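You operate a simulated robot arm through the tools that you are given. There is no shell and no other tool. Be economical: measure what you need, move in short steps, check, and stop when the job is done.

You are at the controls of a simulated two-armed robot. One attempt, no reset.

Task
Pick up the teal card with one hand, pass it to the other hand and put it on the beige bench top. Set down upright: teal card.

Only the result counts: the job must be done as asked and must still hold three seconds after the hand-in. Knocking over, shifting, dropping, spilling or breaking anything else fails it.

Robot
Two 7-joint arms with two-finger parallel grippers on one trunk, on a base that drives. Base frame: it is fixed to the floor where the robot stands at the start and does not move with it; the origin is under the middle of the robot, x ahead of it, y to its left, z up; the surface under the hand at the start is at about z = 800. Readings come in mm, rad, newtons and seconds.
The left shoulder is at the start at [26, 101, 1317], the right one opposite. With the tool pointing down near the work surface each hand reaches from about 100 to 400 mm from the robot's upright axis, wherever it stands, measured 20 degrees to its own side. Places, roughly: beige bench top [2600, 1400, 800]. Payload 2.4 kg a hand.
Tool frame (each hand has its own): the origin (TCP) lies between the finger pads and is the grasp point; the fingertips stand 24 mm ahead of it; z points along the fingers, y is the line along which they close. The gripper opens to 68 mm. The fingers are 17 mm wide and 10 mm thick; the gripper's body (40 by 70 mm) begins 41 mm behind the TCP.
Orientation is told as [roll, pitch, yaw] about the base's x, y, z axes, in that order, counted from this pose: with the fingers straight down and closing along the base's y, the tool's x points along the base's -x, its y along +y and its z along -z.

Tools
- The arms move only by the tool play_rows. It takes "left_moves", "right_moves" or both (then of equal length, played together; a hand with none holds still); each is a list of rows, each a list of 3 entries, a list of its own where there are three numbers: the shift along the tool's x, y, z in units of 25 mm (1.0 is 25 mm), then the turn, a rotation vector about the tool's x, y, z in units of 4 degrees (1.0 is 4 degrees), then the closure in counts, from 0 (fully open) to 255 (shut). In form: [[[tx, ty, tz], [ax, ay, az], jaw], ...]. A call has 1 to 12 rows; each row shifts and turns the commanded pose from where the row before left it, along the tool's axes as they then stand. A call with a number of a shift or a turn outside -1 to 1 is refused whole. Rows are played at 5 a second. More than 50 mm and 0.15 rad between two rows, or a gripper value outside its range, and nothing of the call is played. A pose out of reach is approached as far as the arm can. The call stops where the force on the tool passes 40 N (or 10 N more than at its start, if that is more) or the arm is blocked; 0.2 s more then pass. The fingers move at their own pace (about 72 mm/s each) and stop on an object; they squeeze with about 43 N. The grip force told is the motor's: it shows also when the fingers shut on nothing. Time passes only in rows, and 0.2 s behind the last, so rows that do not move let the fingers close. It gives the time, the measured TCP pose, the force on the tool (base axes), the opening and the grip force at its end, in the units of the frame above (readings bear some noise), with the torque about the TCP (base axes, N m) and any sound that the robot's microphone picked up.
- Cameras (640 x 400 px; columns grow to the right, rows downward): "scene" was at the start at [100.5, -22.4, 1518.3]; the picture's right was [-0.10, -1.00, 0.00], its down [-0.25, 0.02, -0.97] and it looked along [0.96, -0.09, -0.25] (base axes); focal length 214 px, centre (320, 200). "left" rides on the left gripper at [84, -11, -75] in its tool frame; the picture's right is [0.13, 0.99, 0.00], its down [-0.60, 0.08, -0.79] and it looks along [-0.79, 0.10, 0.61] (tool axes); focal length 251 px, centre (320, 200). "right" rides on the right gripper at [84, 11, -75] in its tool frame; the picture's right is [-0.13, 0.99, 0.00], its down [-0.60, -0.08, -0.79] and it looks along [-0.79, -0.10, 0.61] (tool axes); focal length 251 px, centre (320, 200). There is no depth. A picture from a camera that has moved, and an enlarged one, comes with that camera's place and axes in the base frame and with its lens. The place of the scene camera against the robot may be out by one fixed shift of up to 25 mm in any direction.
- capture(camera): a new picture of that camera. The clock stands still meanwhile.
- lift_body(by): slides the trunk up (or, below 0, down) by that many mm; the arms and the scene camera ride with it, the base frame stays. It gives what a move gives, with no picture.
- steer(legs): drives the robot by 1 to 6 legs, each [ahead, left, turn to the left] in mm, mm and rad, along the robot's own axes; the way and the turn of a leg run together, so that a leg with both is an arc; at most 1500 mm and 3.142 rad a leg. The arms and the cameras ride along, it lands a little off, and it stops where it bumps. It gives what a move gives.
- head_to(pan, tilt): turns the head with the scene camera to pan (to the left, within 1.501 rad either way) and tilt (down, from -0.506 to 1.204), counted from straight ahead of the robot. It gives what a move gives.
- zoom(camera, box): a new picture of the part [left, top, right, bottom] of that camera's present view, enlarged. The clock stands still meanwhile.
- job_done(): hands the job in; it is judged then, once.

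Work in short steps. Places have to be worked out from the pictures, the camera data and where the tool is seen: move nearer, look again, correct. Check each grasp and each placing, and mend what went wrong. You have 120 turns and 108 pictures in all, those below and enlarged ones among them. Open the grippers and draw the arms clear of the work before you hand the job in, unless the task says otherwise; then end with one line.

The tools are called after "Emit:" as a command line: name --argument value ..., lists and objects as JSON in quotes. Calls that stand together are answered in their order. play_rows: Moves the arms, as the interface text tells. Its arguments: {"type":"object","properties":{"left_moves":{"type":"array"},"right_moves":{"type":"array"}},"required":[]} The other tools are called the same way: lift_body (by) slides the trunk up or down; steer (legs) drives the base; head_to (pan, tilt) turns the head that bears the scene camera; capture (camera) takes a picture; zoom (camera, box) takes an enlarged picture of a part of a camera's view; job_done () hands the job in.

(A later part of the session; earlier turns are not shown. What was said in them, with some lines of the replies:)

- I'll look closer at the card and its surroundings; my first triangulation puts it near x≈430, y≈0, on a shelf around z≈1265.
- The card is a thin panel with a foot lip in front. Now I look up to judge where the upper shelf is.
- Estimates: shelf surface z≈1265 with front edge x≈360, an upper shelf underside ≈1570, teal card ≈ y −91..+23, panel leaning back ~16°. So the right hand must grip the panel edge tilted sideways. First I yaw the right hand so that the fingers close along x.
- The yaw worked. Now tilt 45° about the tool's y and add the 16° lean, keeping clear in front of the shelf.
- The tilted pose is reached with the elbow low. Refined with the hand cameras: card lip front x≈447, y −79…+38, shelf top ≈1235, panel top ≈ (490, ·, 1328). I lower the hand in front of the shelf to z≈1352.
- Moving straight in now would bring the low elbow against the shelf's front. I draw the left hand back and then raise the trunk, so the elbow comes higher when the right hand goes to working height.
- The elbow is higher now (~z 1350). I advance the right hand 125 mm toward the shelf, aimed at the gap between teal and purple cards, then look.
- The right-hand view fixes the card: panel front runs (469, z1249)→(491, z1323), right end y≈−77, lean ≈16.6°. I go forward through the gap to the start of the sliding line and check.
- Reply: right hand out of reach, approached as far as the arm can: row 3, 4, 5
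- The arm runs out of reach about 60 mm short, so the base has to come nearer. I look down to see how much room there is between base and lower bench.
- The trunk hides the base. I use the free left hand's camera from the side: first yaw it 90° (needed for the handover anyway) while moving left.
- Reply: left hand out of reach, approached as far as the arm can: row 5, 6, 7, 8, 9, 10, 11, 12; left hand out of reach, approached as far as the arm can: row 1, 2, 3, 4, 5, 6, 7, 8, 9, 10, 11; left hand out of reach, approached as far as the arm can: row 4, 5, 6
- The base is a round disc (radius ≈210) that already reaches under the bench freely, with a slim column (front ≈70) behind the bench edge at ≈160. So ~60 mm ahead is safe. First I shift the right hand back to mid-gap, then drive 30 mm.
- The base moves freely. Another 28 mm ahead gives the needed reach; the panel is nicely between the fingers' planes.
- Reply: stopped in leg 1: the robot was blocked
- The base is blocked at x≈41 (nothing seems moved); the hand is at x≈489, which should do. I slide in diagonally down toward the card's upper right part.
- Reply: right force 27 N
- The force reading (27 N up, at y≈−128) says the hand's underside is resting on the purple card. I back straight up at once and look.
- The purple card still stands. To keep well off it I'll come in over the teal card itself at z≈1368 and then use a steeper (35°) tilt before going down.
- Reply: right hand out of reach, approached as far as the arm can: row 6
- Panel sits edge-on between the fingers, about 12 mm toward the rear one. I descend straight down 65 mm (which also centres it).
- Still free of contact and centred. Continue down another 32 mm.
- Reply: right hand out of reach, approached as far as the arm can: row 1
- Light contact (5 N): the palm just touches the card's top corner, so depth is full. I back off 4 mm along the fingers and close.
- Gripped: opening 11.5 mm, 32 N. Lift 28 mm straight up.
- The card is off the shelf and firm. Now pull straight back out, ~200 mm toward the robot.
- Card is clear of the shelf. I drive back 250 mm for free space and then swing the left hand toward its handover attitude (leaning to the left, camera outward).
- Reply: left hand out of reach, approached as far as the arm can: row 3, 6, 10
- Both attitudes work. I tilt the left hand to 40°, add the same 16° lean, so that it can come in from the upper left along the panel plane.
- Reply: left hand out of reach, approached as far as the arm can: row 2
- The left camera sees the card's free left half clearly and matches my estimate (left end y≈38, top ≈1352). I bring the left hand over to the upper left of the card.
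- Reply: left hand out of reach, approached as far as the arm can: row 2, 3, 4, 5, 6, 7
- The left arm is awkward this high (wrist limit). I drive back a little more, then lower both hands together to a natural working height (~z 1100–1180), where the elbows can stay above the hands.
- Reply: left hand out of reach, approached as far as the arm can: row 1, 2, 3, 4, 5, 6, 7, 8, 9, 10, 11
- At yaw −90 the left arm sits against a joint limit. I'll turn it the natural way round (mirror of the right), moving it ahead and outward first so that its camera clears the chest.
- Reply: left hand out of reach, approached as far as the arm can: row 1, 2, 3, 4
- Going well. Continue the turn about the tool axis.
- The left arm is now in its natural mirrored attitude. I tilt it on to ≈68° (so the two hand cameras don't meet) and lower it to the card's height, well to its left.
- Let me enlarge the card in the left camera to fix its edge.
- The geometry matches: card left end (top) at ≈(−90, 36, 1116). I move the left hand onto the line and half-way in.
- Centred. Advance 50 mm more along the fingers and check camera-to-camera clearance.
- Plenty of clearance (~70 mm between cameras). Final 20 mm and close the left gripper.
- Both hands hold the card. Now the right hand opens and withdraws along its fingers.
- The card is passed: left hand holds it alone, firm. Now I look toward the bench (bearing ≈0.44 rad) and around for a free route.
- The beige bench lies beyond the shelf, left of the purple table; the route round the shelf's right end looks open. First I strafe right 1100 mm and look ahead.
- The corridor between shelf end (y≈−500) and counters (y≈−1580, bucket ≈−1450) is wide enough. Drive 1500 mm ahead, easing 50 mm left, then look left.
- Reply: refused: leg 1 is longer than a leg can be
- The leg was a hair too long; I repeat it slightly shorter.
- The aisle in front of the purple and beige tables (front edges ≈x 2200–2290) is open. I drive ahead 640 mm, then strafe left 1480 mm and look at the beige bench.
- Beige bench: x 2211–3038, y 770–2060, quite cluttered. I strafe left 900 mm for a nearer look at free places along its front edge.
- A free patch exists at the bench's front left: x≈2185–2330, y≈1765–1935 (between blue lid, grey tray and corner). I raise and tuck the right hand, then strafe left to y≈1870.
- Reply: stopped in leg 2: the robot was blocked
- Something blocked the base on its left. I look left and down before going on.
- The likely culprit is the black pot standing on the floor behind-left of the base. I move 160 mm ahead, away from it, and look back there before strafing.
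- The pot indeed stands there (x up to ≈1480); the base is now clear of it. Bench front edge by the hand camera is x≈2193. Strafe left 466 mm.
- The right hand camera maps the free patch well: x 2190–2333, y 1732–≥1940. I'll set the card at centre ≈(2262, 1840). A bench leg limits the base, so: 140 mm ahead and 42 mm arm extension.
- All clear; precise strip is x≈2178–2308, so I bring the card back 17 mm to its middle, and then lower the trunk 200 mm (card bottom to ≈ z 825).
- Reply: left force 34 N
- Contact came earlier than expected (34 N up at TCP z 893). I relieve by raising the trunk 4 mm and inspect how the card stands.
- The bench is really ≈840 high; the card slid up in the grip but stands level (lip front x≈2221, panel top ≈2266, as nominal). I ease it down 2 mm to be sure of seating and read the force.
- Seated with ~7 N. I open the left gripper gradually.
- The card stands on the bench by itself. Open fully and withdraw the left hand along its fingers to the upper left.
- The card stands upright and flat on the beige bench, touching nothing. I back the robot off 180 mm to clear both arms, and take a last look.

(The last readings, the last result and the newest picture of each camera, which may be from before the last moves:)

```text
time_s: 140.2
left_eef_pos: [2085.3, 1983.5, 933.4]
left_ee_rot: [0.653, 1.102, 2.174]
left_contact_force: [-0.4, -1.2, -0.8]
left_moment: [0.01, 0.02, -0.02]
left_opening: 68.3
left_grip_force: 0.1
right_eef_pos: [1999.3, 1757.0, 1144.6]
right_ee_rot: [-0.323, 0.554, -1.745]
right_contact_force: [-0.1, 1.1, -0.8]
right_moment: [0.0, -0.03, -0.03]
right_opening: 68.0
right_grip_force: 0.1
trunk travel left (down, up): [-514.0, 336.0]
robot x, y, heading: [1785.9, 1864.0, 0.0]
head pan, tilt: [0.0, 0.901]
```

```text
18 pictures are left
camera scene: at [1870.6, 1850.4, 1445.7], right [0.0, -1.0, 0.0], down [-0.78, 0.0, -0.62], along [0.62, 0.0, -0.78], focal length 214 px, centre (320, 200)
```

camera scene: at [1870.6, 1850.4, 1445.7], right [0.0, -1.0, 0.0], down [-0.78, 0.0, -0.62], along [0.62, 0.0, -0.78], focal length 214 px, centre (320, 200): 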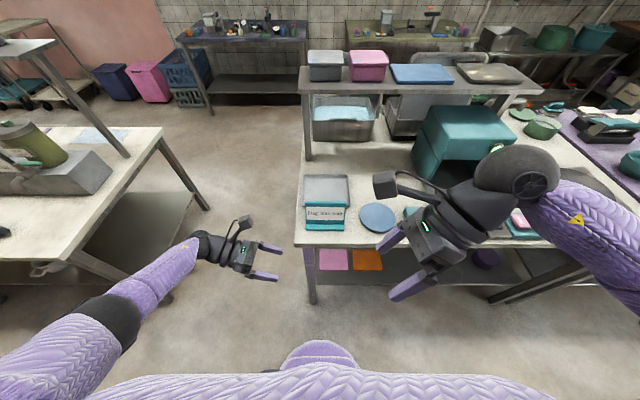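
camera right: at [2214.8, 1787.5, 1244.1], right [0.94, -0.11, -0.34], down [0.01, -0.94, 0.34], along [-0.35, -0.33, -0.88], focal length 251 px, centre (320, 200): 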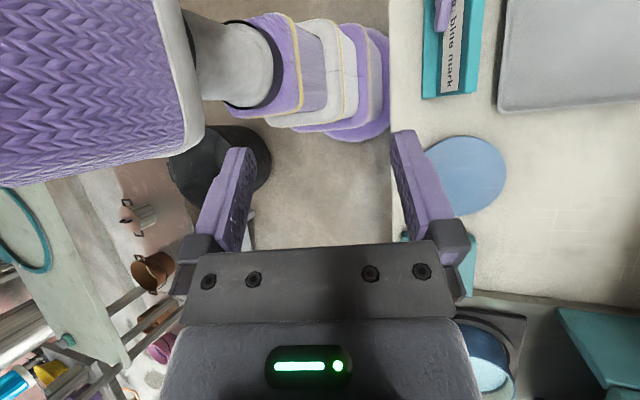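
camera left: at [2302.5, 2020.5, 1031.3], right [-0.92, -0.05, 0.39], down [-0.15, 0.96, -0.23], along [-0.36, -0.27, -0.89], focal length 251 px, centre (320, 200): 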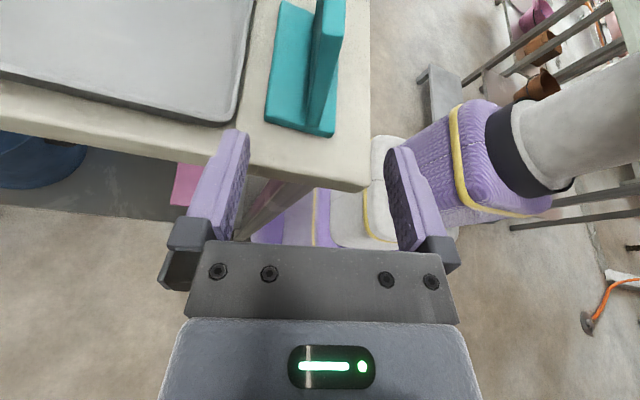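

The card stands in place, both grippers are open and both arms are clear of it; I hand in.

Emit:
job_done

```text
The job is handed in.
```

The teal card was picked up with the right hand, passed to the left, and now stands upright on the beige bench top with both grippers open and clear. Three light contacts happened on the way: the right hand pressed briefly on the purple card (it still stood, apparently in place), and the base was stopped once under the first bench and once probably by the black pot on the floor. I saw nothing fall, but I can't rule out that the pot moved slightly.
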